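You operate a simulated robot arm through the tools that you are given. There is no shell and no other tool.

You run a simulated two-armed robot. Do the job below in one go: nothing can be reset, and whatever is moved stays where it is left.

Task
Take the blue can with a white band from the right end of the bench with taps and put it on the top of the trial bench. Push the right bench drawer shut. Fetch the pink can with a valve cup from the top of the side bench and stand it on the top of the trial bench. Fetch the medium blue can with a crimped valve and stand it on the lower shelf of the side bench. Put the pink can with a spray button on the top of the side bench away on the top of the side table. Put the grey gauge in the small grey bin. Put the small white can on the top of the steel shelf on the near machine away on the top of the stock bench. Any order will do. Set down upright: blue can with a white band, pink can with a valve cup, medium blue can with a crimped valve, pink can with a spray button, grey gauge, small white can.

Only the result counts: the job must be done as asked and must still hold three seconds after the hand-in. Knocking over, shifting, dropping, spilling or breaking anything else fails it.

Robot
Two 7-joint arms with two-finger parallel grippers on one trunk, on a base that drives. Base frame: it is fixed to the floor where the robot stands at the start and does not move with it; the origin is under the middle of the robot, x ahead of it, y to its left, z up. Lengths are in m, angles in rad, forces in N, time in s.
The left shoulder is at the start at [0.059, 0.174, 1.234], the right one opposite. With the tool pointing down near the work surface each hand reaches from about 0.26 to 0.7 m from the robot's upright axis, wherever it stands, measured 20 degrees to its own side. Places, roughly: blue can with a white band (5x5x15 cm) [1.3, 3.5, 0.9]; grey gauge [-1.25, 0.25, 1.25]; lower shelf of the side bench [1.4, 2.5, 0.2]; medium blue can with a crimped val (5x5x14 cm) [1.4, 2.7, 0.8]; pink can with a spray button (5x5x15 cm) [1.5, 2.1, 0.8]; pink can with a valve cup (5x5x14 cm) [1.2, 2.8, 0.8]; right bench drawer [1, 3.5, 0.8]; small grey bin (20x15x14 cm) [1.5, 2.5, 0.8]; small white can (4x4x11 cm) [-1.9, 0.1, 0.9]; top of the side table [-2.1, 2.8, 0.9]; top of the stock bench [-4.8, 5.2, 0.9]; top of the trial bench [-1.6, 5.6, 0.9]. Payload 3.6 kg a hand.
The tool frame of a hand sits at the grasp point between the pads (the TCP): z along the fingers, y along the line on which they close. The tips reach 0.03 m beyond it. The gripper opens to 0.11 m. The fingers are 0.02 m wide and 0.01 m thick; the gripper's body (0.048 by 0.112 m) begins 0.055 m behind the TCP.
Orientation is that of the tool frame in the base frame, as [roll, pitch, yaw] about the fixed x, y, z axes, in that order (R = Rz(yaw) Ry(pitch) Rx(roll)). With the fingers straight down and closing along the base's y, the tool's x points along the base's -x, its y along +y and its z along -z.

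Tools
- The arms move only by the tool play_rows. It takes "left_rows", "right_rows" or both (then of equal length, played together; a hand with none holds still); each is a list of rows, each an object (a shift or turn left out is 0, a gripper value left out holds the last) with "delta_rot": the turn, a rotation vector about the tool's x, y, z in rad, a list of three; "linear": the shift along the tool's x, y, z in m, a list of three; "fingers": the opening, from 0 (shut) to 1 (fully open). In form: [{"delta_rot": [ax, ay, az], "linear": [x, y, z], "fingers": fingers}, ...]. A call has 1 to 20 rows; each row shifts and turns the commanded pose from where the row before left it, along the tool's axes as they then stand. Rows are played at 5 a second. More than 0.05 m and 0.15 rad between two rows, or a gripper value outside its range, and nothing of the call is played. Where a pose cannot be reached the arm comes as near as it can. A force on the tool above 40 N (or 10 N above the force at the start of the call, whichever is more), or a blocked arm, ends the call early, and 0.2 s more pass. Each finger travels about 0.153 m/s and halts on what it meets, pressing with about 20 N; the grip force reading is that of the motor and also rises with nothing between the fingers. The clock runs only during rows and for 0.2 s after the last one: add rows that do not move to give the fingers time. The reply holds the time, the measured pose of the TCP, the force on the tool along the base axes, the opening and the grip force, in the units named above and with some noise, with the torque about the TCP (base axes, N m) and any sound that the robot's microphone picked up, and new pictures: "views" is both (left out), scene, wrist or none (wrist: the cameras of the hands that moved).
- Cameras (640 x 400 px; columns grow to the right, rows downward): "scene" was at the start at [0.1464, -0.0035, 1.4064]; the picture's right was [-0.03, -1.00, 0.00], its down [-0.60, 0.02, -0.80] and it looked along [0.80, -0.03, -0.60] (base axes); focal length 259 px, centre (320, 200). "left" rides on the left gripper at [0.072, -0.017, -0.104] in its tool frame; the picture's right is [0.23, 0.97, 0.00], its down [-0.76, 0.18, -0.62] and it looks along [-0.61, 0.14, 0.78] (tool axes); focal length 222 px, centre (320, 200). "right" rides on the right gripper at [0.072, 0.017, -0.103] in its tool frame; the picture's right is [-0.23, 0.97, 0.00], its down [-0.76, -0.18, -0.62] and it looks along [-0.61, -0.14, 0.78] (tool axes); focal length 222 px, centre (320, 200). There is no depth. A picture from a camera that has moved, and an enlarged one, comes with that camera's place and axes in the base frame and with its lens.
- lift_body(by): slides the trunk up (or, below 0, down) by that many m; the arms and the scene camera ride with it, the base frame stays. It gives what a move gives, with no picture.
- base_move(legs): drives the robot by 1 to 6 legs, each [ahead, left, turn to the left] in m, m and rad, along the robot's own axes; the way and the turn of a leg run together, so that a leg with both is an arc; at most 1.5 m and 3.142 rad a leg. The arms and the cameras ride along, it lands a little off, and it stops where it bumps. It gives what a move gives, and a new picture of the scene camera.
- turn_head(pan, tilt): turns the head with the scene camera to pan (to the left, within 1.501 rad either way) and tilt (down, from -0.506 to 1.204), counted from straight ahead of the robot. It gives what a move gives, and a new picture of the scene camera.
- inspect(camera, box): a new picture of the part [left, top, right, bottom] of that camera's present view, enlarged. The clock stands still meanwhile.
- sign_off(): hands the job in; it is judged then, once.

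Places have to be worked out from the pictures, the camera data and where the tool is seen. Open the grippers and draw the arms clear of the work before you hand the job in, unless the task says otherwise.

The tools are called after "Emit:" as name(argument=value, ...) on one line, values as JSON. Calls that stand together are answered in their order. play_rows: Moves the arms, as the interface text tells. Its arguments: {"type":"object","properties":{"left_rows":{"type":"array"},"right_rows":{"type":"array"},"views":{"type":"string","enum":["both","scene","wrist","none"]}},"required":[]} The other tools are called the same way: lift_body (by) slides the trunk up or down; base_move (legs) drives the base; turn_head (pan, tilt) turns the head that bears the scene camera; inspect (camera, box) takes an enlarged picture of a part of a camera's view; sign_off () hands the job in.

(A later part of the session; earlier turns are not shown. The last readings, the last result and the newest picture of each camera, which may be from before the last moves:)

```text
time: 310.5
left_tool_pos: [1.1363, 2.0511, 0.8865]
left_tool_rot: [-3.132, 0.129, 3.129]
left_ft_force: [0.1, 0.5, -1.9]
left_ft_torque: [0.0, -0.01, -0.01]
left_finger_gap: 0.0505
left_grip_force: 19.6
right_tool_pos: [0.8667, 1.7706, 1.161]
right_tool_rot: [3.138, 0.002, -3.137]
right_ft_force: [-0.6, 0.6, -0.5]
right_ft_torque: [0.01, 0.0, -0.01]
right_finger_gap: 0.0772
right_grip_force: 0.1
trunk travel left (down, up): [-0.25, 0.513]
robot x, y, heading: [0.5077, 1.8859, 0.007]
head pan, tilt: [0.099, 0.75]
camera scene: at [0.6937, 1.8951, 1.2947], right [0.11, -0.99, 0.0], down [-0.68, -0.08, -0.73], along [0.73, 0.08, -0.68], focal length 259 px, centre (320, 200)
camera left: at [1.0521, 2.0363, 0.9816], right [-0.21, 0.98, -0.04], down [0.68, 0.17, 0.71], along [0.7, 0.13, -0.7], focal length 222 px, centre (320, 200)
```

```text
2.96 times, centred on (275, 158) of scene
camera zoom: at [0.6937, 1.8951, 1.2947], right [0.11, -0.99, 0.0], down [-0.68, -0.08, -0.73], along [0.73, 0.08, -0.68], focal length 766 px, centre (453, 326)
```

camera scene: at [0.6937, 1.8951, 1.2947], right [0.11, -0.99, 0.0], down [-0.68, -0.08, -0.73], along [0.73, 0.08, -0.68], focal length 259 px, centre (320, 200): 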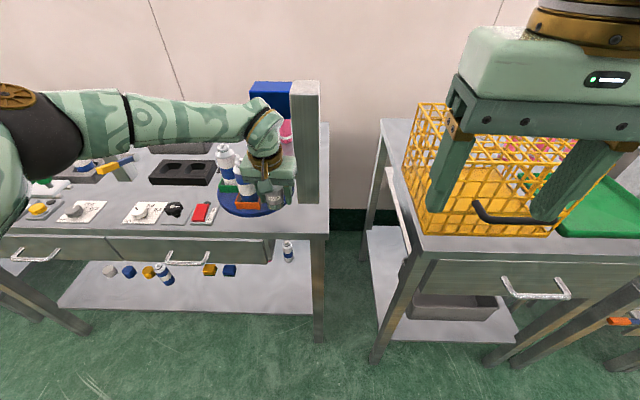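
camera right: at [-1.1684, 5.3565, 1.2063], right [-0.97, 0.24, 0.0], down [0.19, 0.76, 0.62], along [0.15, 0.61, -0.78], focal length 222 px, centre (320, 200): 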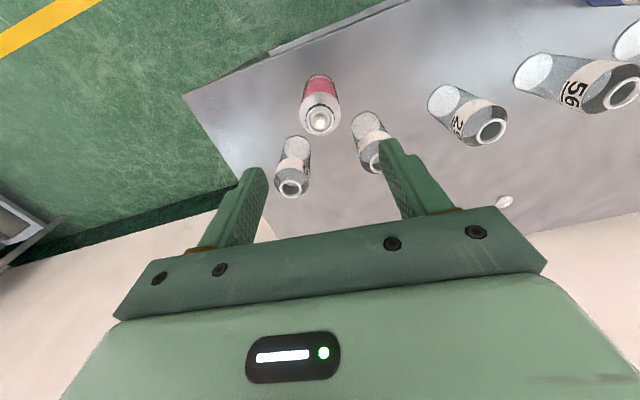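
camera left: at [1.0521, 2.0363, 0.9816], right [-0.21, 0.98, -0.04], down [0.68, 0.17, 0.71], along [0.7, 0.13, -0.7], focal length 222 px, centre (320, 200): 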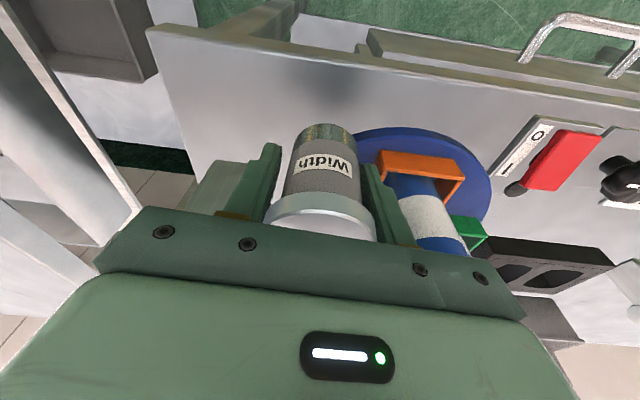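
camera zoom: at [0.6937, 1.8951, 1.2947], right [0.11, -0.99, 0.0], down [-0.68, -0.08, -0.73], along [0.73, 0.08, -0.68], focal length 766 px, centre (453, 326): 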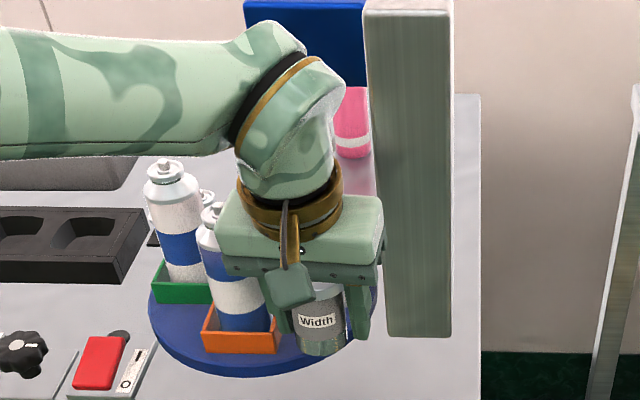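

By its apparent widths the gauge now hangs nearly upright, foot about 5 cm below the TCP. I lower it in small steps to the bench.

Emit:
play_rows(left_rows=[{"linear": [0.0026, 0, 0.0198]}, {"linear": [0.0013, 0, 0.0099]}, {"linear": [0.0006, 0, 0.005]}], views="wrist")

```text
time: 311.3
left_tool_pos: [1.1375, 2.0489, 0.8624]
left_tool_rot: [-3.134, 0.145, 3.13]
left_ft_force: [0.1, 0.4, 41.3]
left_ft_torque: [1.55, 0.13, -0.02]
left_finger_gap: 0.0508
left_grip_force: 19.9
right_tool_pos: [0.8632, 1.7694, 1.1638]
right_tool_rot: [3.137, 0.007, -3.137]
right_ft_force: [-0.9, 0.5, 0.3]
right_ft_torque: [0.03, 0.03, 0.01]
right_finger_gap: 0.0769
right_grip_force: 0.0
trunk travel left (down, up): [-0.25, 0.513]
robot x, y, heading: [0.5109, 1.8844, 0.006]
head pan, tilt: [0.099, 0.75]
camera left: at [1.051, 2.0341, 0.9536], right [-0.21, 0.98, -0.04], down [0.67, 0.17, 0.72], along [0.72, 0.12, -0.69], focal length 222 px, centre (320, 200)
```

left: 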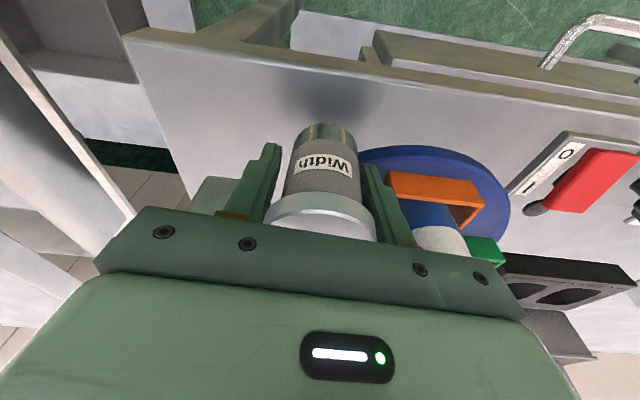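

There's a 41 N push with a sideways torque, so something on the +y side may be touching. I ease up 6 mm and look.

Emit:
play_rows(left_rows=[{"linear": [-0.0008, 0, -0.006]}, {}], views="none")

Emit:
inspect(camera="scene", box=[225, 130, 325, 225])

Emit:
inspect(camera="left", box=[200, 80, 460, 260])

```text
time: 311.9
left_tool_pos: [1.1358, 2.0512, 0.8606]
left_tool_rot: [-3.134, 0.135, 3.128]
left_ft_force: [6.5, 2.4, 24.6]
left_ft_torque: [0.84, -0.21, -0.24]
left_finger_gap: 0.0506
left_grip_force: 19.9
right_tool_pos: [0.8669, 1.771, 1.1629]
right_tool_rot: [3.139, 0.002, -3.136]
right_ft_force: [-0.3, 0.1, -0.7]
right_ft_torque: [-0.02, -0.01, -0.01]
right_finger_gap: 0.077
right_grip_force: 0.0
trunk travel left (down, up): [-0.25, 0.513]
robot x, y, heading: [0.5106, 1.8849, 0.008]
head pan, tilt: [0.099, 0.75]
```

```text
4.21 times, centred on (275, 178) of scene
camera zoom: at [0.6921, 1.8944, 1.2949], right [0.11, -0.99, 0.0], down [-0.68, -0.07, -0.73], along [0.73, 0.08, -0.68], focal length 1089 px, centre (510, 295)
```

zoom: 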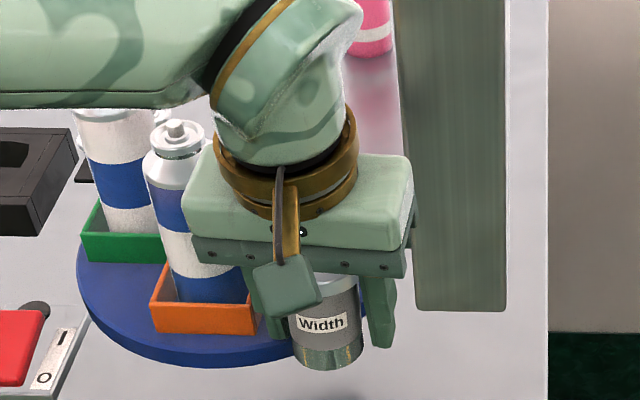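

```text
2.22 times, centred on (330, 170) of left
camera zoom: at [1.0512, 2.0358, 0.9544], right [-0.21, 0.98, -0.04], down [0.67, 0.17, 0.72], along [0.71, 0.13, -0.7], focal length 494 px, centre (298, 267)
```

zoom: 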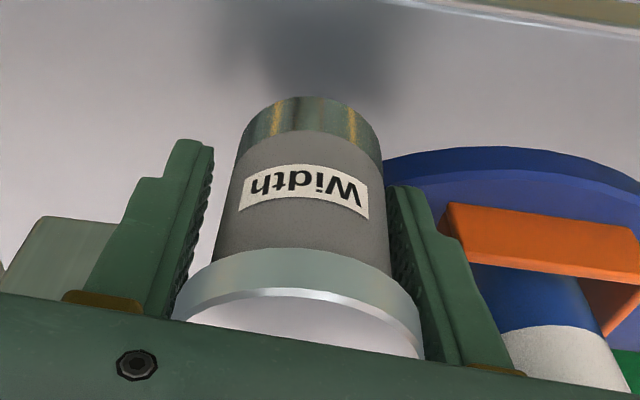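

The gripper's left end is resting on the shoulder of the blue can in the orange tray. I raise the hand straight up right away.

Emit:
play_rows(left_rows=[{"linear": [-0.0025, -0.002, -0.0195]}, {"linear": [-0.0039, -0.003, -0.0298]}, {"linear": [-0.0039, 0, -0.0298]}, {"linear": [-0.0039, 0, -0.0298]}], views="both")

Emit:
inspect(camera="scene", box=[205, 110, 325, 225])

```text
time: 312.9
left_tool_pos: [1.1348, 2.0471, 0.97]
left_tool_rot: [-3.132, 0.129, 3.129]
left_ft_force: [0.6, -0.2, -2.0]
left_ft_torque: [0.0, -0.02, 0.03]
left_finger_gap: 0.0507
left_grip_force: 19.8
right_tool_pos: [0.8659, 1.7705, 1.1629]
right_tool_rot: [3.139, 0.001, -3.136]
right_ft_force: [-0.4, -0.6, -0.3]
right_ft_torque: [-0.01, -0.01, -0.04]
right_finger_gap: 0.0771
right_grip_force: 0.0
trunk travel left (down, up): [-0.25, 0.513]
robot x, y, heading: [0.5146, 1.8824, 0.008]
head pan, tilt: [0.099, 0.75]
camera scene: at [0.6933, 1.8946, 1.2948], right [0.11, -0.99, 0.0], down [-0.68, -0.08, -0.73], along [0.73, 0.08, -0.68], focal length 259 px, centre (320, 200)
camera left: at [1.0507, 2.0322, 1.0638], right [-0.21, 0.98, -0.04], down [0.68, 0.17, 0.71], along [0.7, 0.13, -0.7], focal length 222 px, centre (320, 200)
```

scene: 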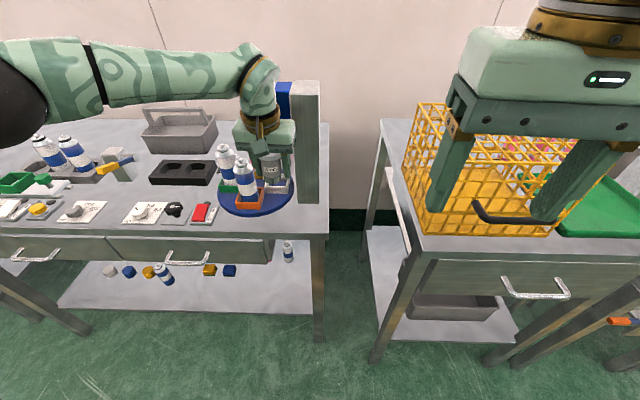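
left: 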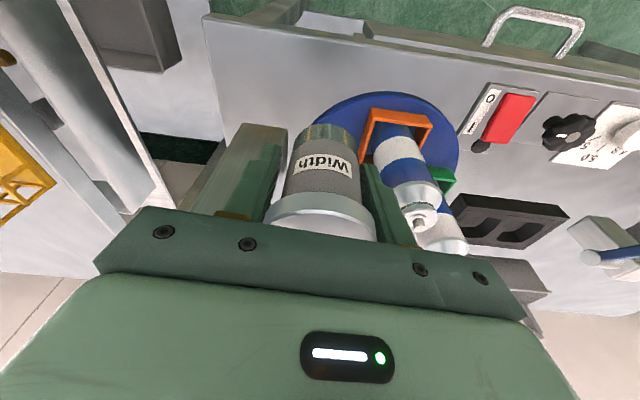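

```text
3.48 times, centred on (265, 168) of scene
camera zoom: at [0.6933, 1.8946, 1.2948], right [0.11, -0.99, 0.0], down [-0.68, -0.08, -0.73], along [0.73, 0.08, -0.68], focal length 900 px, centre (511, 313)
```

zoom: 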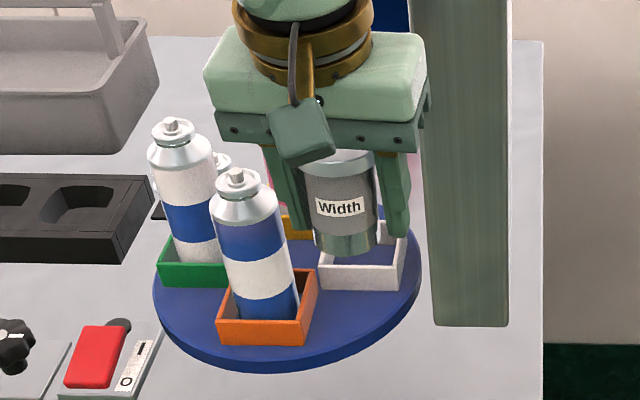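

The can in the orange tray still stands properly. I move the gauge to a clearer spot at about (1.108, 2.005), farther from the rotary table, and lower again.

Emit:
play_rows(left_rows=[{"linear": [0.0131, -0.0212, -0.0017]}, {"linear": [0.0131, -0.0212, -0.0017]}, {"linear": [0.0039, 0, 0.0298]}, {"linear": [0.0039, 0, 0.0298]}, {"linear": [0.0026, 0, 0.0198]}, {"linear": [0.0013, 0, 0.0099]}], views="both")

Emit:
inspect(camera="scene", box=[225, 110, 335, 225])

```text
time: 314.3
left_tool_pos: [1.1103, 2.0042, 0.8797]
left_tool_rot: [-3.133, 0.132, 3.13]
left_ft_force: [0.3, -0.2, -1.8]
left_ft_torque: [0.01, 0.01, -0.01]
left_finger_gap: 0.0505
left_grip_force: 20.1
right_tool_pos: [0.8673, 1.7703, 1.1643]
right_tool_rot: [3.139, 0.002, -3.136]
right_ft_force: [0.2, 0.3, -0.1]
right_ft_torque: [-0.03, -0.02, -0.01]
right_finger_gap: 0.0772
right_grip_force: 0.0
trunk travel left (down, up): [-0.25, 0.513]
robot x, y, heading: [0.5126, 1.8867, 0.013]
head pan, tilt: [0.099, 0.75]
camera scene: at [0.6939, 1.8948, 1.2947], right [0.11, -0.99, 0.0], down [-0.68, -0.08, -0.73], along [0.73, 0.08, -0.68], focal length 259 px, centre (320, 200)
camera left: at [1.0259, 1.9887, 0.9729], right [-0.21, 0.98, -0.04], down [0.68, 0.17, 0.72], along [0.71, 0.13, -0.7], focal length 222 px, centre (320, 200)
```

scene: 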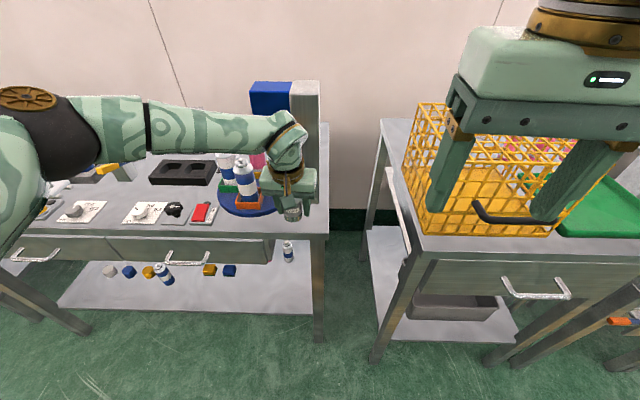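
left: 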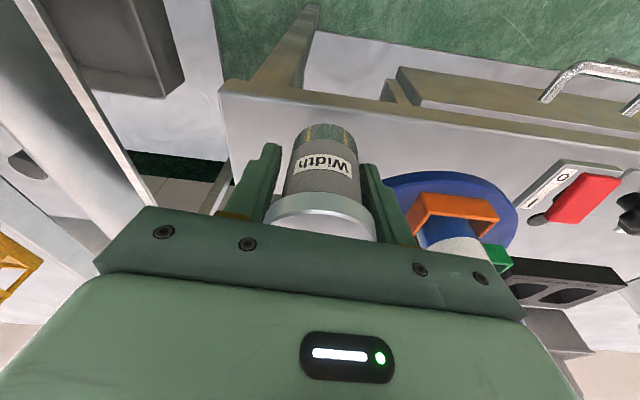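

```text
3.48 times, centred on (280, 168) of scene
camera zoom: at [0.6939, 1.8948, 1.2947], right [0.11, -0.99, 0.0], down [-0.68, -0.08, -0.73], along [0.73, 0.08, -0.68], focal length 900 px, centre (459, 313)
```

zoom: 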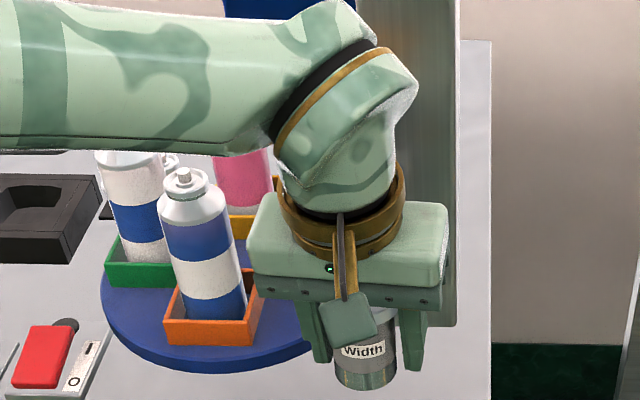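

The bench is turned about 0.11 rad, so here the gauge would overhang the edge. I go back to the proven spot between the two dial plates at (1.107, 2.492): raise, then shift the base left.

Emit:
play_rows(left_rows=[{"linear": [-0.0052, 0, -0.0397]}, {"linear": [-0.0052, 0, -0.0397]}, {"linear": [-0.0052, 0, -0.0397]}, {"linear": [-0.0052, 0, -0.0397]}], views="none")

Emit:
base_move(legs=[[-0.05, 0.0, 0.0], [0.0, 0.487, -0.01], [0.05, 0.0, 0.0]])

Emit:
inspect(camera="left", box=[0, 0, 640, 400])

```text
time: 315.3
left_tool_pos: [1.1092, 2.0052, 1.037]
left_tool_rot: [-3.132, 0.13, 3.129]
left_ft_force: [0.3, -0.1, -1.9]
left_ft_torque: [0.02, -0.02, 0.03]
left_finger_gap: 0.0505
left_grip_force: 19.9
right_tool_pos: [0.8659, 1.7702, 1.1626]
right_tool_rot: [3.138, 0.001, -3.137]
right_ft_force: [1.0, 0.3, 0.3]
right_ft_torque: [0.03, -0.01, -0.02]
right_finger_gap: 0.077
right_grip_force: 0.0
trunk travel left (down, up): [-0.25, 0.513]
robot x, y, heading: [0.5066, 1.8864, 0.01]
head pan, tilt: [0.099, 0.75]
```

```text
time: 319.3
left_tool_pos: [1.1054, 2.5079, 1.0358]
left_tool_rot: [-3.134, 0.128, 3.13]
left_ft_force: [0.1, -0.1, -2.0]
left_ft_torque: [-0.01, 0.05, 0.0]
left_finger_gap: 0.0506
left_grip_force: 19.7
right_tool_pos: [0.8617, 2.2732, 1.1617]
right_tool_rot: [3.138, -0.001, -3.137]
right_ft_force: [1.5, -0.4, 0.3]
right_ft_torque: [-0.02, 0.05, 0.03]
right_finger_gap: 0.0768
right_grip_force: 0.0
trunk travel left (down, up): [-0.25, 0.513]
robot x, y, heading: [0.5025, 2.3839, 0.007]
head pan, tilt: [0.099, 0.75]
camera scene: at [0.689, 2.3971, 1.2944], right [0.11, -0.99, 0.0], down [-0.68, -0.08, -0.73], along [0.73, 0.08, -0.68], focal length 259 px, centre (320, 200)
```

scene: 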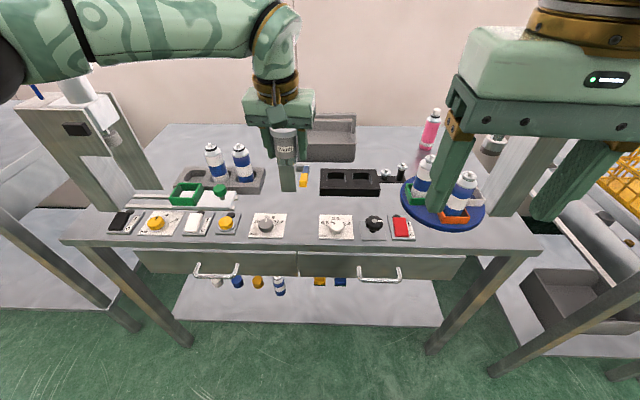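

```text
1.00 times, centred on (320, 200) of left (not enlarged: the box is as wide or as high as the picture)
camera zoom: at [1.0206, 2.4933, 1.1296], right [-0.21, 0.98, -0.04], down [0.68, 0.18, 0.71], along [0.7, 0.13, -0.7], focal length 222 px, centre (320, 200)
```

zoom: 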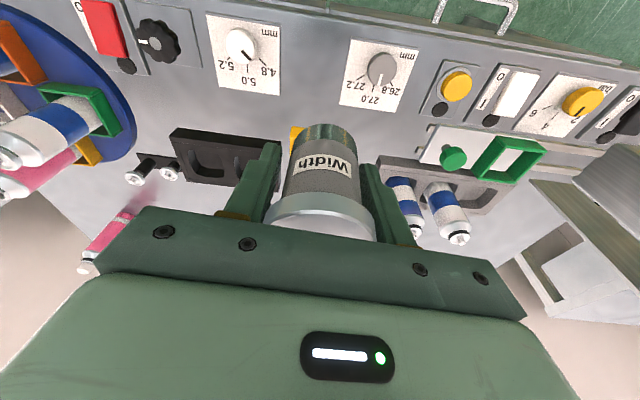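

I zoom to check the gauge's attitude and the target patch between the plates.

Emit:
inspect(camera="scene", box=[230, 100, 350, 245])

```text
2.76 times, centred on (290, 172) of scene
camera zoom: at [0.689, 2.3971, 1.2944], right [0.11, -0.99, 0.0], down [-0.68, -0.08, -0.73], along [0.73, 0.08, -0.68], focal length 714 px, centre (403, 276)
```

zoom: 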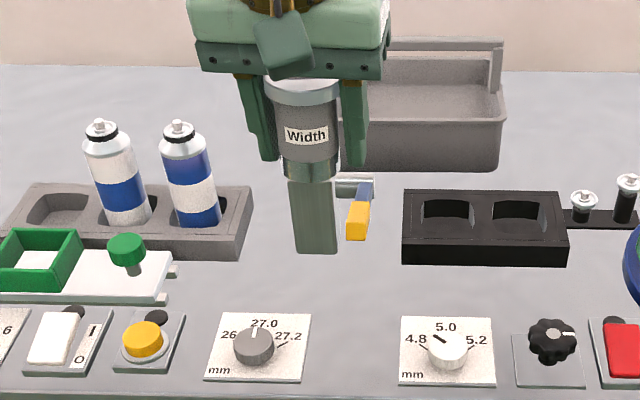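

I align to y 2.491 and lower into the patch.

Emit:
play_rows(left_rows=[{"linear": [-0.002, -0.017, 0]}, {"linear": [0.0051, 0, 0.0397]}, {"linear": [0.0051, 0, 0.0397]}, {"linear": [0.0051, 0, 0.0397]}, {"linear": [0.0039, 0, 0.0298]}, {"linear": [0.0026, 0, 0.0198]}], views="both")

```text
time: 320.7
left_tool_pos: [1.1051, 2.4922, 0.8648]
left_tool_rot: [-3.133, 0.133, 3.131]
left_ft_force: [0.3, 0.1, -1.6]
left_ft_torque: [-0.01, -0.01, 0.03]
left_finger_gap: 0.0506
left_grip_force: 20.4
right_tool_pos: [0.8602, 2.2731, 1.1617]
right_tool_rot: [3.137, 0.002, -3.136]
right_ft_force: [0.1, 0.4, -0.3]
right_ft_torque: [0.0, -0.01, -0.01]
right_finger_gap: 0.0768
right_grip_force: 0.1
trunk travel left (down, up): [-0.25, 0.513]
robot x, y, heading: [0.5034, 2.3869, 0.015]
head pan, tilt: [0.099, 0.75]
camera scene: at [0.6874, 2.3972, 1.2946], right [0.11, -0.99, 0.0], down [-0.68, -0.08, -0.73], along [0.73, 0.08, -0.68], focal length 259 px, centre (320, 200)
camera left: at [1.0213, 2.4766, 0.9587], right [-0.21, 0.98, -0.04], down [0.68, 0.18, 0.72], along [0.7, 0.13, -0.7], focal length 222 px, centre (320, 200)
```

scene: 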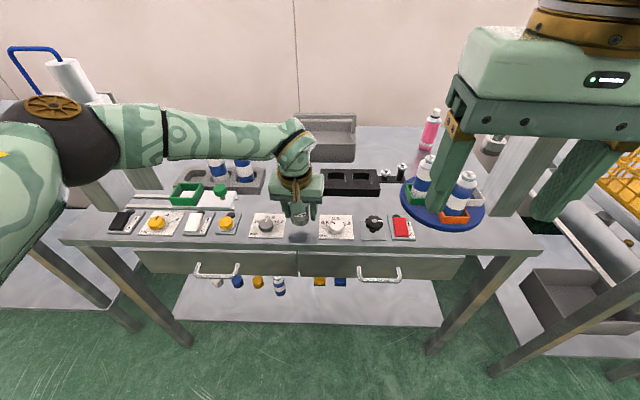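
left: 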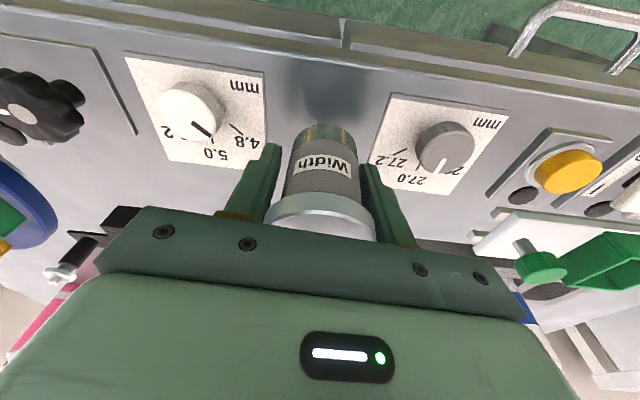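

Well centred between the plates. I lower in 5 mm steps to contact.

Emit:
play_rows(left_rows=[{"linear": [0.0007, 0, 0.005]}, {"linear": [0.0007, 0, 0.005]}, {"linear": [0.0007, 0, 0.005]}], views="none")

```text
time: 321.5
left_tool_pos: [1.105, 2.4909, 0.8506]
left_tool_rot: [-3.132, 0.131, 3.133]
left_ft_force: [-6.3, 1.1, 2.1]
left_ft_torque: [-0.1, -0.55, 0.09]
left_finger_gap: 0.0505
left_grip_force: 20.0
right_tool_pos: [0.8594, 2.2731, 1.1628]
right_tool_rot: [3.139, 0.006, -3.136]
right_ft_force: [-0.5, -0.5, 0.5]
right_ft_torque: [0.02, -0.03, -0.01]
right_finger_gap: 0.0771
right_grip_force: 0.1
trunk travel left (down, up): [-0.25, 0.513]
robot x, y, heading: [0.5035, 2.3861, 0.01]
head pan, tilt: [0.099, 0.75]
```

A small sideways force suggests the gripper body is touching the lever beside the post. I look closely before going on.

Emit:
inspect(camera="scene", box=[260, 100, 350, 245])

Emit:
inspect(camera="left", box=[200, 60, 460, 260])

```text
2.76 times, centred on (305, 172) of scene
camera zoom: at [0.6857, 2.3972, 1.295], right [0.11, -0.99, 0.0], down [-0.68, -0.08, -0.73], along [0.73, 0.08, -0.68], focal length 714 px, centre (361, 276)
```

zoom: 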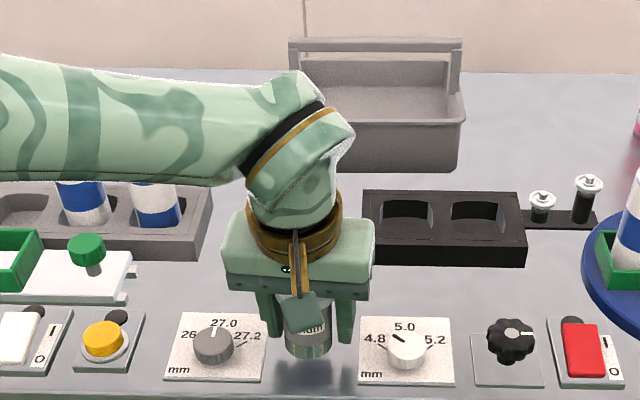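

```text
2.00 times, centred on (330, 160) of left
camera zoom: at [1.0201, 2.4752, 0.9453], right [-0.21, 0.98, -0.04], down [0.68, 0.18, 0.72], along [0.71, 0.13, -0.7], focal length 444 px, centre (300, 280)
```

zoom: 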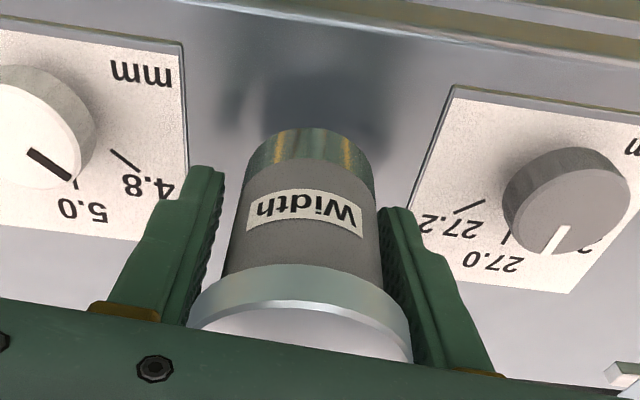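

The lever's tip reaches up toward the robot at about (1.13, 2.485, 0.92), and the gripper body leans on it lightly. I back off: up a bit, 2.3 cm toward the robot, then down again.

Emit:
play_rows(left_rows=[{"linear": [0.0115, 0, -0.0085]}, {"linear": [0.0115, 0, -0.0015]}, {}], views="none")

Emit:
play_rows(left_rows=[{"linear": [0.0007, 0, 0.005]}, {"linear": [0.0007, 0, 0.005]}, {"linear": [0.0007, 0, 0.005]}], views="wrist")

```text
time: 322.3
left_tool_pos: [1.0824, 2.4906, 0.8584]
left_tool_rot: [-3.132, 0.132, 3.131]
left_ft_force: [-0.3, -0.1, -1.9]
left_ft_torque: [-0.02, 0.0, -0.02]
left_finger_gap: 0.0505
left_grip_force: 19.9
right_tool_pos: [0.8601, 2.273, 1.1631]
right_tool_rot: [3.138, 0.002, -3.136]
right_ft_force: [-0.4, 0.0, -0.4]
right_ft_torque: [0.02, 0.0, 0.01]
right_finger_gap: 0.0771
right_grip_force: 0.0
trunk travel left (down, up): [-0.25, 0.513]
robot x, y, heading: [0.5064, 2.3878, 0.011]
head pan, tilt: [0.099, 0.75]
```

```text
time: 323.1
left_tool_pos: [1.0815, 2.4915, 0.8434]
left_tool_rot: [-3.13, 0.132, 3.13]
left_ft_force: [0.2, -0.5, -1.5]
left_ft_torque: [0.01, 0.02, 0.0]
left_finger_gap: 0.0504
left_grip_force: 20.2
right_tool_pos: [0.8599, 2.2739, 1.1623]
right_tool_rot: [3.139, 0.001, -3.137]
right_ft_force: [0.3, 0.7, -0.3]
right_ft_torque: [0.0, 0.01, 0.0]
right_finger_gap: 0.0771
right_grip_force: 0.0
trunk travel left (down, up): [-0.25, 0.513]
robot x, y, heading: [0.5078, 2.3888, 0.012]
head pan, tilt: [0.099, 0.75]
camera left: at [0.9969, 2.4751, 0.9369], right [-0.21, 0.98, -0.04], down [0.68, 0.17, 0.72], along [0.71, 0.13, -0.7], focal length 222 px, centre (320, 200)
```

left: 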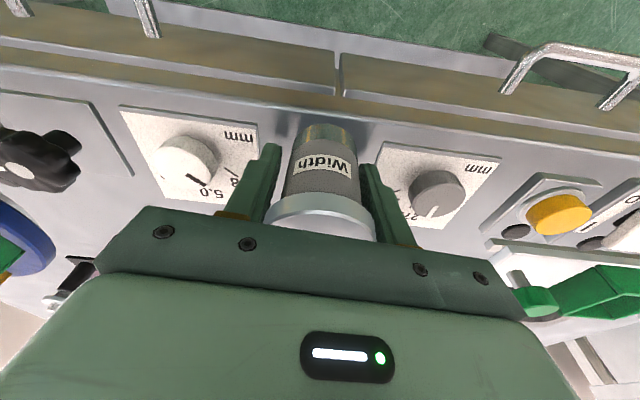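

Free again, with no force. I continue lowering to contact.

Emit:
play_rows(left_rows=[{"linear": [0.0007, 0, 0.005]}, {"linear": [0.0007, 0, 0.005]}], views="none")

Emit:
play_rows(left_rows=[{"linear": [0.0007, 0, 0.005]}, {}], views="none")

```text
time: 323.7
left_tool_pos: [1.0817, 2.4895, 0.8324]
left_tool_rot: [-3.133, 0.132, 3.131]
left_ft_force: [0.3, -0.7, -1.5]
left_ft_torque: [0.0, 0.05, 0.01]
left_finger_gap: 0.0506
left_grip_force: 20.2
right_tool_pos: [0.86, 2.2727, 1.1616]
right_tool_rot: [3.138, 0.001, -3.138]
right_ft_force: [-0.5, -0.4, -0.2]
right_ft_torque: [-0.01, 0.0, 0.01]
right_finger_gap: 0.0768
right_grip_force: 0.0
trunk travel left (down, up): [-0.25, 0.513]
robot x, y, heading: [0.5035, 2.3874, 0.009]
head pan, tilt: [0.099, 0.75]
```

```text
time: 324.3
left_tool_pos: [1.0814, 2.4897, 0.832]
left_tool_rot: [-3.133, 0.136, 3.13]
left_ft_force: [2.1, 1.8, 23.3]
left_ft_torque: [0.75, 0.03, 0.12]
left_finger_gap: 0.0507
left_grip_force: 20.0
right_tool_pos: [0.8581, 2.2723, 1.1641]
right_tool_rot: [3.138, 0.004, -3.135]
right_ft_force: [-0.1, -0.8, -0.4]
right_ft_torque: [0.01, -0.04, -0.02]
right_finger_gap: 0.077
right_grip_force: 0.1
trunk travel left (down, up): [-0.25, 0.513]
robot x, y, heading: [0.5025, 2.3857, 0.012]
head pan, tilt: [0.099, 0.75]
```

The +y fingertip is on a dial plate's edge, so I ease up 3 mm and check how far the gauge's foot is from the bench.

Emit:
play_rows(left_rows=[{"linear": [-0.0004, 0, -0.003]}, {}], views="none")

Emit:
inspect(camera="left", box=[220, 60, 440, 240])

Emit:
inspect(camera="scene", box=[260, 150, 350, 245])

```text
time: 324.9
left_tool_pos: [1.0803, 2.4895, 0.8311]
left_tool_rot: [-3.131, 0.131, 3.13]
left_ft_force: [4.5, 0.0, 11.0]
left_ft_torque: [0.14, -0.25, -0.04]
left_finger_gap: 0.0506
left_grip_force: 20.2
right_tool_pos: [0.859, 2.2731, 1.1629]
right_tool_rot: [3.14, 0.002, -3.136]
right_ft_force: [-0.2, -0.8, 0.1]
right_ft_torque: [0.02, -0.01, 0.0]
right_finger_gap: 0.0771
right_grip_force: 0.1
trunk travel left (down, up): [-0.25, 0.513]
robot x, y, heading: [0.5041, 2.3843, 0.01]
head pan, tilt: [0.099, 0.75]
```

```text
2.22 times, centred on (330, 150) of left
camera zoom: at [0.9957, 2.4745, 0.9251], right [-0.21, 0.98, -0.04], down [0.68, 0.17, 0.72], along [0.7, 0.13, -0.7], focal length 494 px, centre (298, 311)
```

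zoom: 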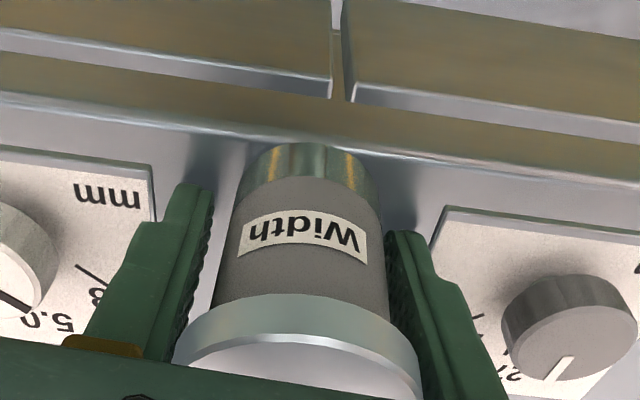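

```text
4.21 times, centred on (305, 198) of scene
camera zoom: at [0.6864, 2.3968, 1.2947], right [0.11, -0.99, 0.0], down [-0.68, -0.08, -0.73], along [0.73, 0.08, -0.68], focal length 1089 px, centre (383, 210)
```

zoom: 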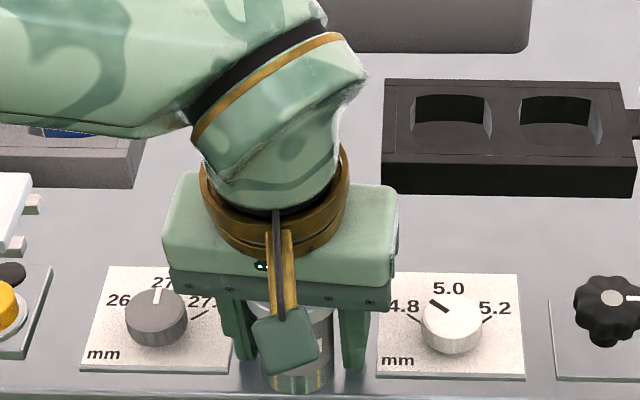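

The foot is right at the bench's front edge, so I lift a centimetre, go 1.1 cm further in, and lower again.

Emit:
play_rows(left_rows=[{"linear": [-0.0013, 0.001, -0.01]}, {"linear": [-0.0109, 0, 0.0014]}, {"linear": [0.0007, 0, 0.005]}, {"linear": [0.0004, 0, 0.003]}], views="none")

Emit:
inspect(camera="left", box=[220, 60, 440, 240])

```text
time: 325.9
left_tool_pos: [1.0911, 2.491, 0.8327]
left_tool_rot: [-3.133, 0.129, 3.128]
left_ft_force: [0.4, 0.3, -1.2]
left_ft_torque: [0.0, -0.02, 0.04]
left_finger_gap: 0.0507
left_grip_force: 19.9
right_tool_pos: [0.8599, 2.2731, 1.1636]
right_tool_rot: [3.139, 0.001, -3.138]
right_ft_force: [0.4, 0.0, 0.5]
right_ft_torque: [-0.01, 0.01, 0.05]
right_finger_gap: 0.0771
right_grip_force: 0.0
trunk travel left (down, up): [-0.25, 0.513]
robot x, y, heading: [0.5046, 2.389, 0.017]
head pan, tilt: [0.099, 0.75]
```

```text
2.22 times, centred on (330, 150) of left
camera zoom: at [1.007, 2.4757, 0.9262], right [-0.21, 0.98, -0.04], down [0.68, 0.17, 0.72], along [0.7, 0.13, -0.7], focal length 494 px, centre (298, 311)
```

zoom: 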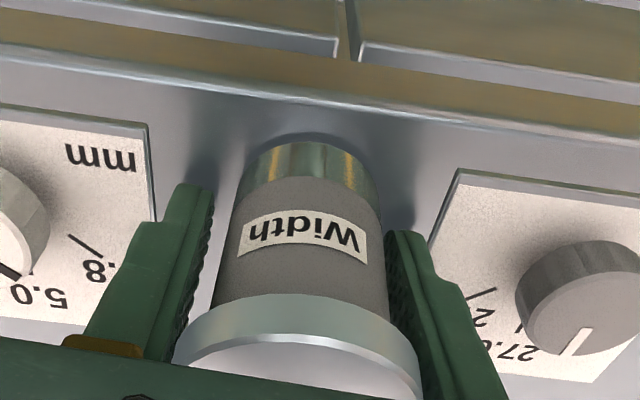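

Now the foot is about 1 cm inside the bench edge and just above the surface. I lower 2 mm at a time.

Emit:
play_rows(left_rows=[{"linear": [0.0003, 0, 0.002]}, {"linear": [0.0003, 0, 0.002]}], views="none")

```text
time: 326.5
left_tool_pos: [1.0923, 2.4914, 0.8312]
left_tool_rot: [-3.131, 0.134, 3.132]
left_ft_force: [-0.7, 2.9, 14.5]
left_ft_torque: [0.51, 0.08, -0.07]
left_finger_gap: 0.0505
left_grip_force: 19.9
right_tool_pos: [0.8586, 2.2743, 1.1626]
right_tool_rot: [3.137, 0.004, -3.136]
right_ft_force: [0.1, 0.3, -0.3]
right_ft_torque: [-0.02, -0.02, -0.01]
right_finger_gap: 0.0766
right_grip_force: 0.1
trunk travel left (down, up): [-0.25, 0.513]
robot x, y, heading: [0.502, 2.3883, 0.009]
head pan, tilt: [0.099, 0.75]
```

The +y fingertip rests on the plate again, but the gauge's foot is within a few millimetres of the bench by its apparent size. I raise 3 mm so the tips clear the plates, then open slowly so the gauge settles upright.

Emit:
play_rows(left_rows=[{"linear": [-0.0005, 0, -0.0035]}, {}, {"fingers": 0.5}, {"fingers": 0.55}, {"fingers": 0.6}, {}], views="both")

Emit:
inspect(camera="left", box=[220, 60, 440, 240])

```text
time: 327.9
left_tool_pos: [1.0923, 2.4897, 0.8345]
left_tool_rot: [-3.133, 0.128, 3.129]
left_ft_force: [-1.1, -5.3, -0.8]
left_ft_torque: [-0.23, 0.01, -0.02]
left_finger_gap: 0.0623
left_grip_force: 0.1
right_tool_pos: [0.8595, 2.2722, 1.1626]
right_tool_rot: [3.138, 0.001, -3.136]
right_ft_force: [0.2, 0.0, 0.3]
right_ft_torque: [0.01, 0.01, 0.0]
right_finger_gap: 0.0768
right_grip_force: 0.1
trunk travel left (down, up): [-0.25, 0.513]
robot x, y, heading: [0.5029, 2.3874, 0.017]
head pan, tilt: [0.099, 0.75]
camera scene: at [0.6868, 2.3963, 1.2947], right [0.11, -0.99, 0.0], down [-0.68, -0.08, -0.73], along [0.73, 0.08, -0.68], focal length 259 px, centre (320, 200)
camera left: at [1.0074, 2.4744, 0.9268], right [-0.21, 0.98, -0.04], down [0.68, 0.17, 0.72], along [0.7, 0.13, -0.7], focal length 222 px, centre (320, 200)
```

scene: 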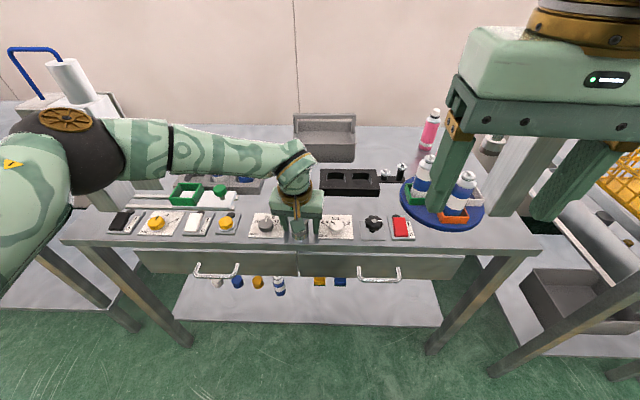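
left: 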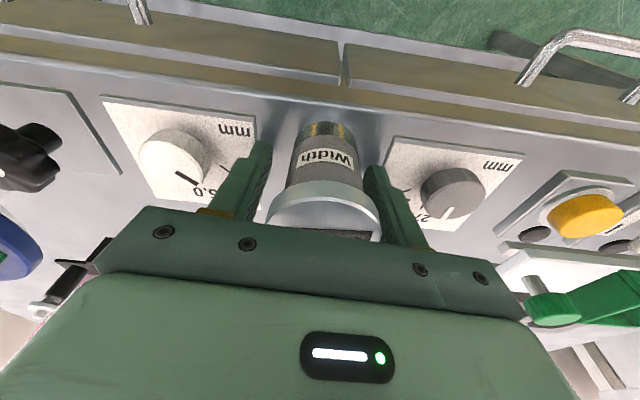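

```text
2.22 times, centred on (330, 150) of left
camera zoom: at [1.0074, 2.4744, 0.9268], right [-0.21, 0.98, -0.04], down [0.68, 0.17, 0.72], along [0.7, 0.13, -0.7], focal length 494 px, centre (298, 311)
```

zoom: 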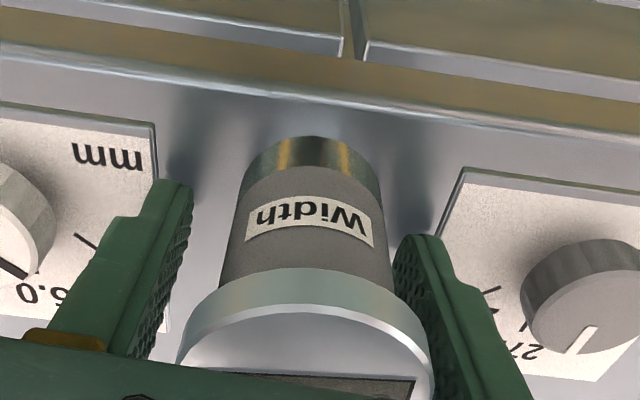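

The gauge stands on its own; the +y finger still touches its rim. I shift the hand 3 mm to that side's relief and rise straight up slowly.

Emit:
play_rows(left_rows=[{"linear": [0, 0.003, 0]}, {}, {"linear": [-0.0007, 0, -0.005]}, {"linear": [-0.0013, 0, -0.01]}], views="wrist")

```text
time: 328.9
left_tool_pos: [1.093, 2.4946, 0.8482]
left_tool_rot: [-3.135, 0.131, 3.134]
left_ft_force: [-0.6, 0.8, 0.4]
left_ft_torque: [-0.03, -0.02, 0.03]
left_finger_gap: 0.0659
left_grip_force: 0.0
right_tool_pos: [0.8605, 2.2725, 1.1634]
right_tool_rot: [3.139, 0.002, -3.134]
right_ft_force: [-0.1, -0.3, 0.4]
right_ft_torque: [-0.01, 0.03, 0.01]
right_finger_gap: 0.0768
right_grip_force: 0.0
trunk travel left (down, up): [-0.25, 0.513]
robot x, y, heading: [0.5009, 2.3868, 0.013]
head pan, tilt: [0.099, 0.75]
camera left: at [1.0082, 2.4793, 0.9423], right [-0.22, 0.98, -0.04], down [0.68, 0.18, 0.72], along [0.7, 0.13, -0.7], focal length 222 px, centre (320, 200)
```

left: 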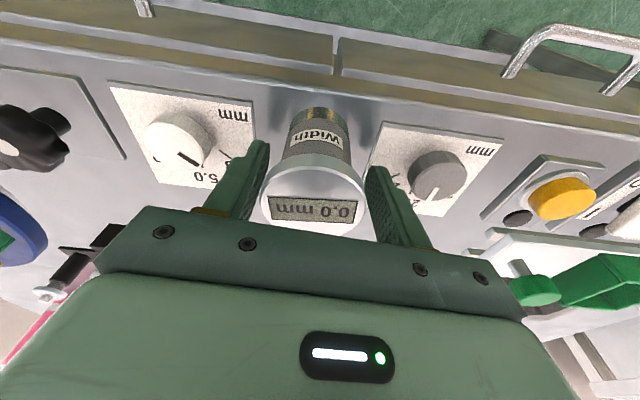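

The gauge stands free at about (1.093, 2.4925). I go up, tilt the tool to 0.5, and come back for a rim grip.

Emit:
play_rows(left_rows=[{"linear": [-0.0046, 0, -0.0347]}, {"linear": [-0.0052, 0, -0.0397]}, {"linear": [-0.0052, 0, -0.0397]}, {"delta_rot": [0, -0.123, 0]}, {"delta_rot": [0, -0.123, 0]}, {"delta_rot": [0, -0.123, 0]}, {}], views="both")

Emit:
inspect(camera="scene", box=[240, 100, 370, 245])

```text
time: 330.5
left_tool_pos: [1.0937, 2.4957, 0.9638]
left_tool_rot: [-3.131, 0.501, 3.135]
left_ft_force: [0.5, 0.0, -0.6]
left_ft_torque: [-0.02, 0.01, 0.0]
left_finger_gap: 0.0662
left_grip_force: 0.1
right_tool_pos: [0.8603, 2.2724, 1.1638]
right_tool_rot: [3.139, 0.002, -3.137]
right_ft_force: [0.5, -0.1, 0.9]
right_ft_torque: [-0.02, -0.04, -0.01]
right_finger_gap: 0.0771
right_grip_force: 0.1
trunk travel left (down, up): [-0.25, 0.513]
robot x, y, heading: [0.5031, 2.3865, 0.016]
head pan, tilt: [0.099, 0.75]
camera scene: at [0.6869, 2.397, 1.2947], right [0.11, -0.99, 0.0], down [-0.68, -0.08, -0.73], along [0.73, 0.08, -0.68], focal length 259 px, centre (320, 200)
camera left: at [0.9804, 2.4804, 1.0202], right [-0.19, 0.98, -0.12], down [0.37, 0.18, 0.91], along [0.91, 0.13, -0.4], focal length 222 px, centre (320, 200)
```

scene: 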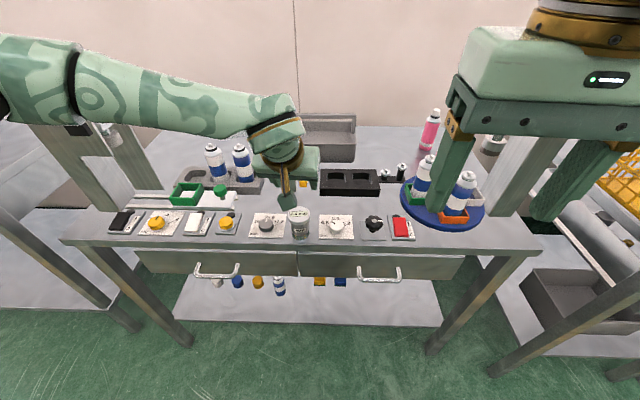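
left: 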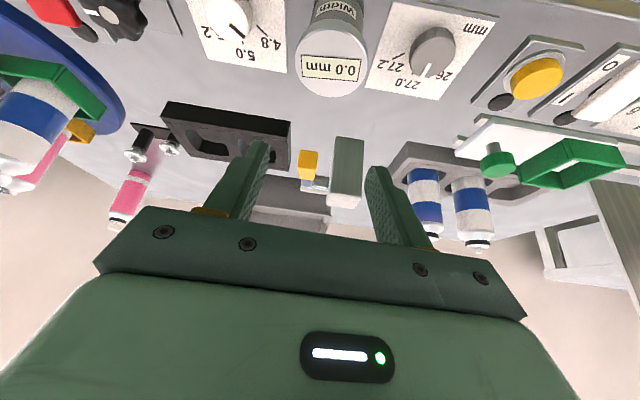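

```text
2.76 times, centred on (305, 172) of scene
camera zoom: at [0.6869, 2.397, 1.2947], right [0.11, -0.99, 0.0], down [-0.68, -0.08, -0.73], along [0.73, 0.08, -0.68], focal length 714 px, centre (361, 276)
```

zoom: 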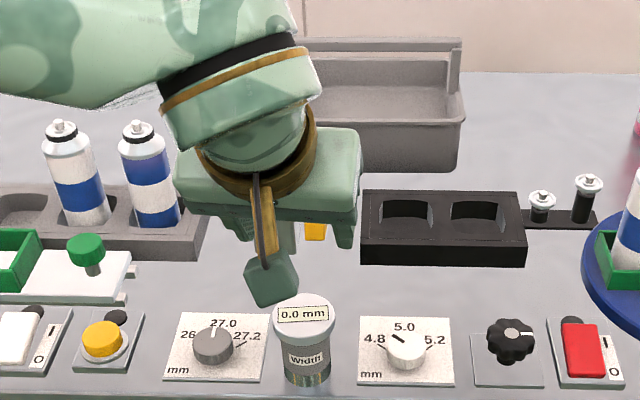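

The gauge stands upright with the plates undisturbed. I descend onto its rim, 3 mm corrected in y, and close.

Emit:
play_rows(left_rows=[{"linear": [0.0168, -0.0012, 0.0307], "fingers": 0.65}, {"linear": [0.0168, -0.0012, 0.0307]}, {"linear": [0.0155, -0.001, 0.0283]}, {}], views="wrist")

```text
time: 331.5
left_tool_pos: [1.0931, 2.4912, 0.8623]
left_tool_rot: [-3.131, 0.498, 3.135]
left_ft_force: [-0.1, 0.1, 0.2]
left_ft_torque: [0.04, -0.02, 0.04]
left_finger_gap: 0.0714
left_grip_force: 0.0
right_tool_pos: [0.8598, 2.2738, 1.1633]
right_tool_rot: [3.139, 0.001, -3.137]
right_ft_force: [0.1, -0.2, 0.0]
right_ft_torque: [0.0, 0.01, 0.03]
right_finger_gap: 0.0769
right_grip_force: 0.1
trunk travel left (down, up): [-0.25, 0.513]
robot x, y, heading: [0.5047, 2.3846, 0.012]
head pan, tilt: [0.099, 0.75]
camera left: at [0.9801, 2.4771, 0.9181], right [-0.19, 0.98, -0.12], down [0.37, 0.18, 0.91], along [0.91, 0.13, -0.4], focal length 222 px, centre (320, 200)
```

left: 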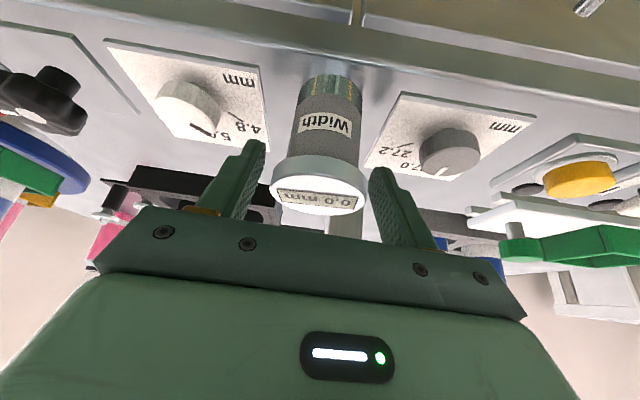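

Centred. I lower 3 mm and close on the rim, then lift.

Emit:
play_rows(left_rows=[{"linear": [0.0014, 0.0005, 0.0026]}, {"fingers": 0.3}, {"fingers": 0}, {"fingers": 0}, {}, {"linear": [-0.0096, 0, -0.0175]}, {"linear": [-0.0192, 0, -0.0351]}, {"linear": [-0.0192, 0, -0.0351]}, {"linear": [-0.0192, 0, -0.0351]}, {"linear": [-0.0192, 0, -0.0351]}, {}], views="both")

```text
time: 333.9
left_tool_pos: [1.0933, 2.4941, 1.0396]
left_tool_rot: [-3.134, 0.5, 3.133]
left_ft_force: [-0.6, -0.2, -2.1]
left_ft_torque: [0.03, -0.03, -0.03]
left_finger_gap: 0.051
left_grip_force: 19.9
right_tool_pos: [0.8607, 2.2723, 1.1627]
right_tool_rot: [3.137, 0.002, -3.136]
right_ft_force: [-1.3, 0.0, 0.3]
right_ft_torque: [-0.01, -0.01, -0.04]
right_finger_gap: 0.0771
right_grip_force: 0.1
trunk travel left (down, up): [-0.25, 0.513]
robot x, y, heading: [0.5025, 2.3879, 0.011]
head pan, tilt: [0.099, 0.75]
camera scene: at [0.6874, 2.3971, 1.2946], right [0.11, -0.99, 0.0], down [-0.68, -0.08, -0.73], along [0.73, 0.08, -0.68], focal length 259 px, centre (320, 200)
camera left: at [0.9802, 2.4794, 1.0951], right [-0.19, 0.98, -0.12], down [0.37, 0.18, 0.91], along [0.91, 0.13, -0.4], focal length 222 px, centre (320, 200)
```

scene: 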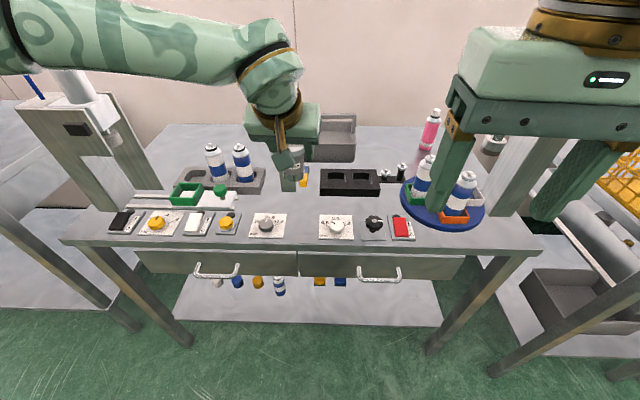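
left: 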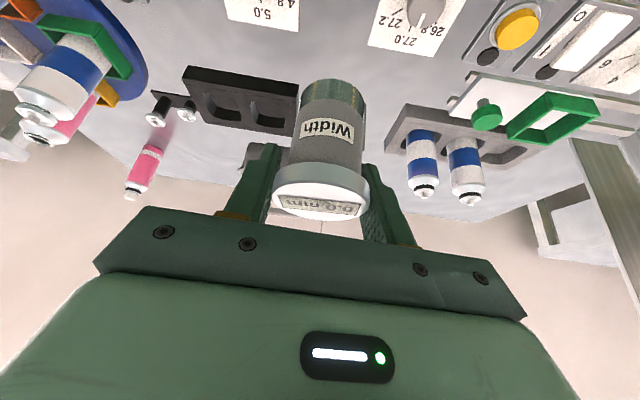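

The gauge is gripped on the rim, upright at tool tilt 0.5. I now drive toward the bin and tilt the hand by a further 0.45 so the gauge enters foot-first under the bar.

Emit:
base_move(legs=[[0.235, -0.1, -0.011]])

Emit:
play_rows(left_rows=[{"delta_rot": [0, -0.1125, 0]}, {"delta_rot": [0, -0.1125, 0]}, {"delta_rot": [0, -0.1125, 0]}, {"delta_rot": [0, -0.1125, 0]}, {}], views="both")

```text
time: 335.7
left_tool_pos: [1.3303, 2.3885, 1.0385]
left_tool_rot: [-3.133, 0.5, 3.121]
left_ft_force: [0.8, 0.1, -2.4]
left_ft_torque: [-0.01, 0.04, -0.02]
left_finger_gap: 0.0506
left_grip_force: 19.8
right_tool_pos: [1.0943, 2.1702, 1.1631]
right_tool_rot: [3.139, 0.0, 3.137]
right_ft_force: [0.5, -0.3, 0.4]
right_ft_torque: [-0.01, 0.0, 0.03]
right_finger_gap: 0.0771
right_grip_force: 0.1
trunk travel left (down, up): [-0.25, 0.513]
robot x, y, heading: [0.7362, 2.2896, -0.0]
head pan, tilt: [0.099, 0.75]
camera scene: at [0.9234, 2.2966, 1.2945], right [0.1, -1.0, 0.0], down [-0.68, -0.07, -0.73], along [0.73, 0.07, -0.68], focal length 259 px, centre (320, 200)
```

scene: 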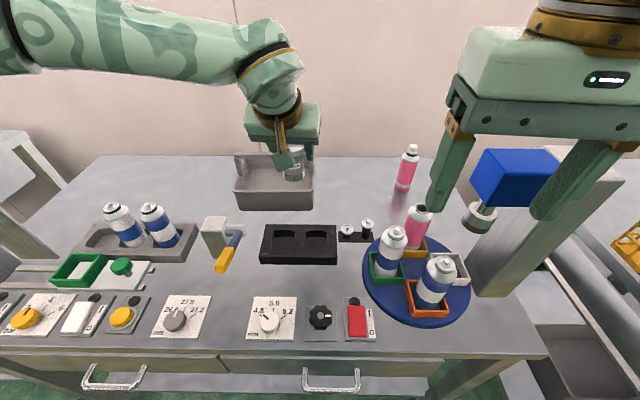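

```text
time: 336.9
left_tool_pos: [1.3297, 2.3905, 1.0369]
left_tool_rot: [-3.126, 0.951, 3.129]
left_ft_force: [0.1, 0.1, -1.3]
left_ft_torque: [-0.03, 0.02, -0.02]
left_finger_gap: 0.0508
left_grip_force: 19.8
right_tool_pos: [1.0935, 2.1706, 1.1628]
right_tool_rot: [3.14, 0.003, 3.134]
right_ft_force: [-0.4, 0.2, 0.7]
right_ft_torque: [0.0, -0.01, 0.02]
right_finger_gap: 0.077
right_grip_force: 0.0
trunk travel left (down, up): [-0.25, 0.513]
robot x, y, heading: [0.7396, 2.2911, -0.001]
head pan, tilt: [0.099, 0.75]
camera scene: at [0.9222, 2.2971, 1.2947], right [0.1, -1.0, 0.0], down [-0.68, -0.07, -0.73], along [0.73, 0.07, -0.68], focal length 259 px, centre (320, 200)
camera left: at [1.2033, 2.3758, 1.04], right [-0.11, 0.98, -0.19], down [-0.06, 0.19, 0.98], along [0.99, 0.12, 0.04], focal length 222 px, centre (320, 200)
```

scene: 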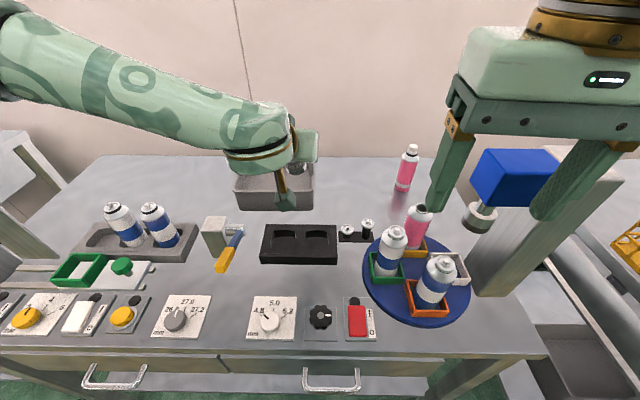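
left: 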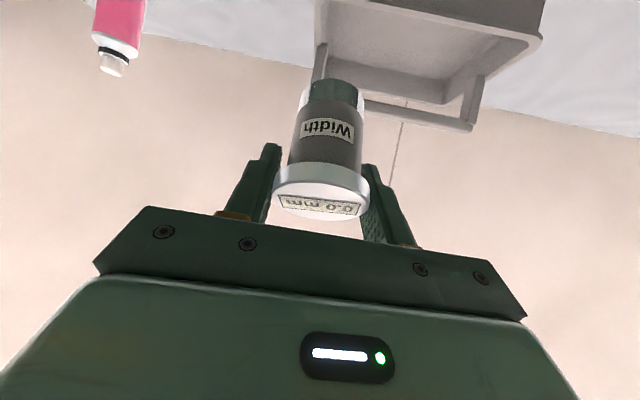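

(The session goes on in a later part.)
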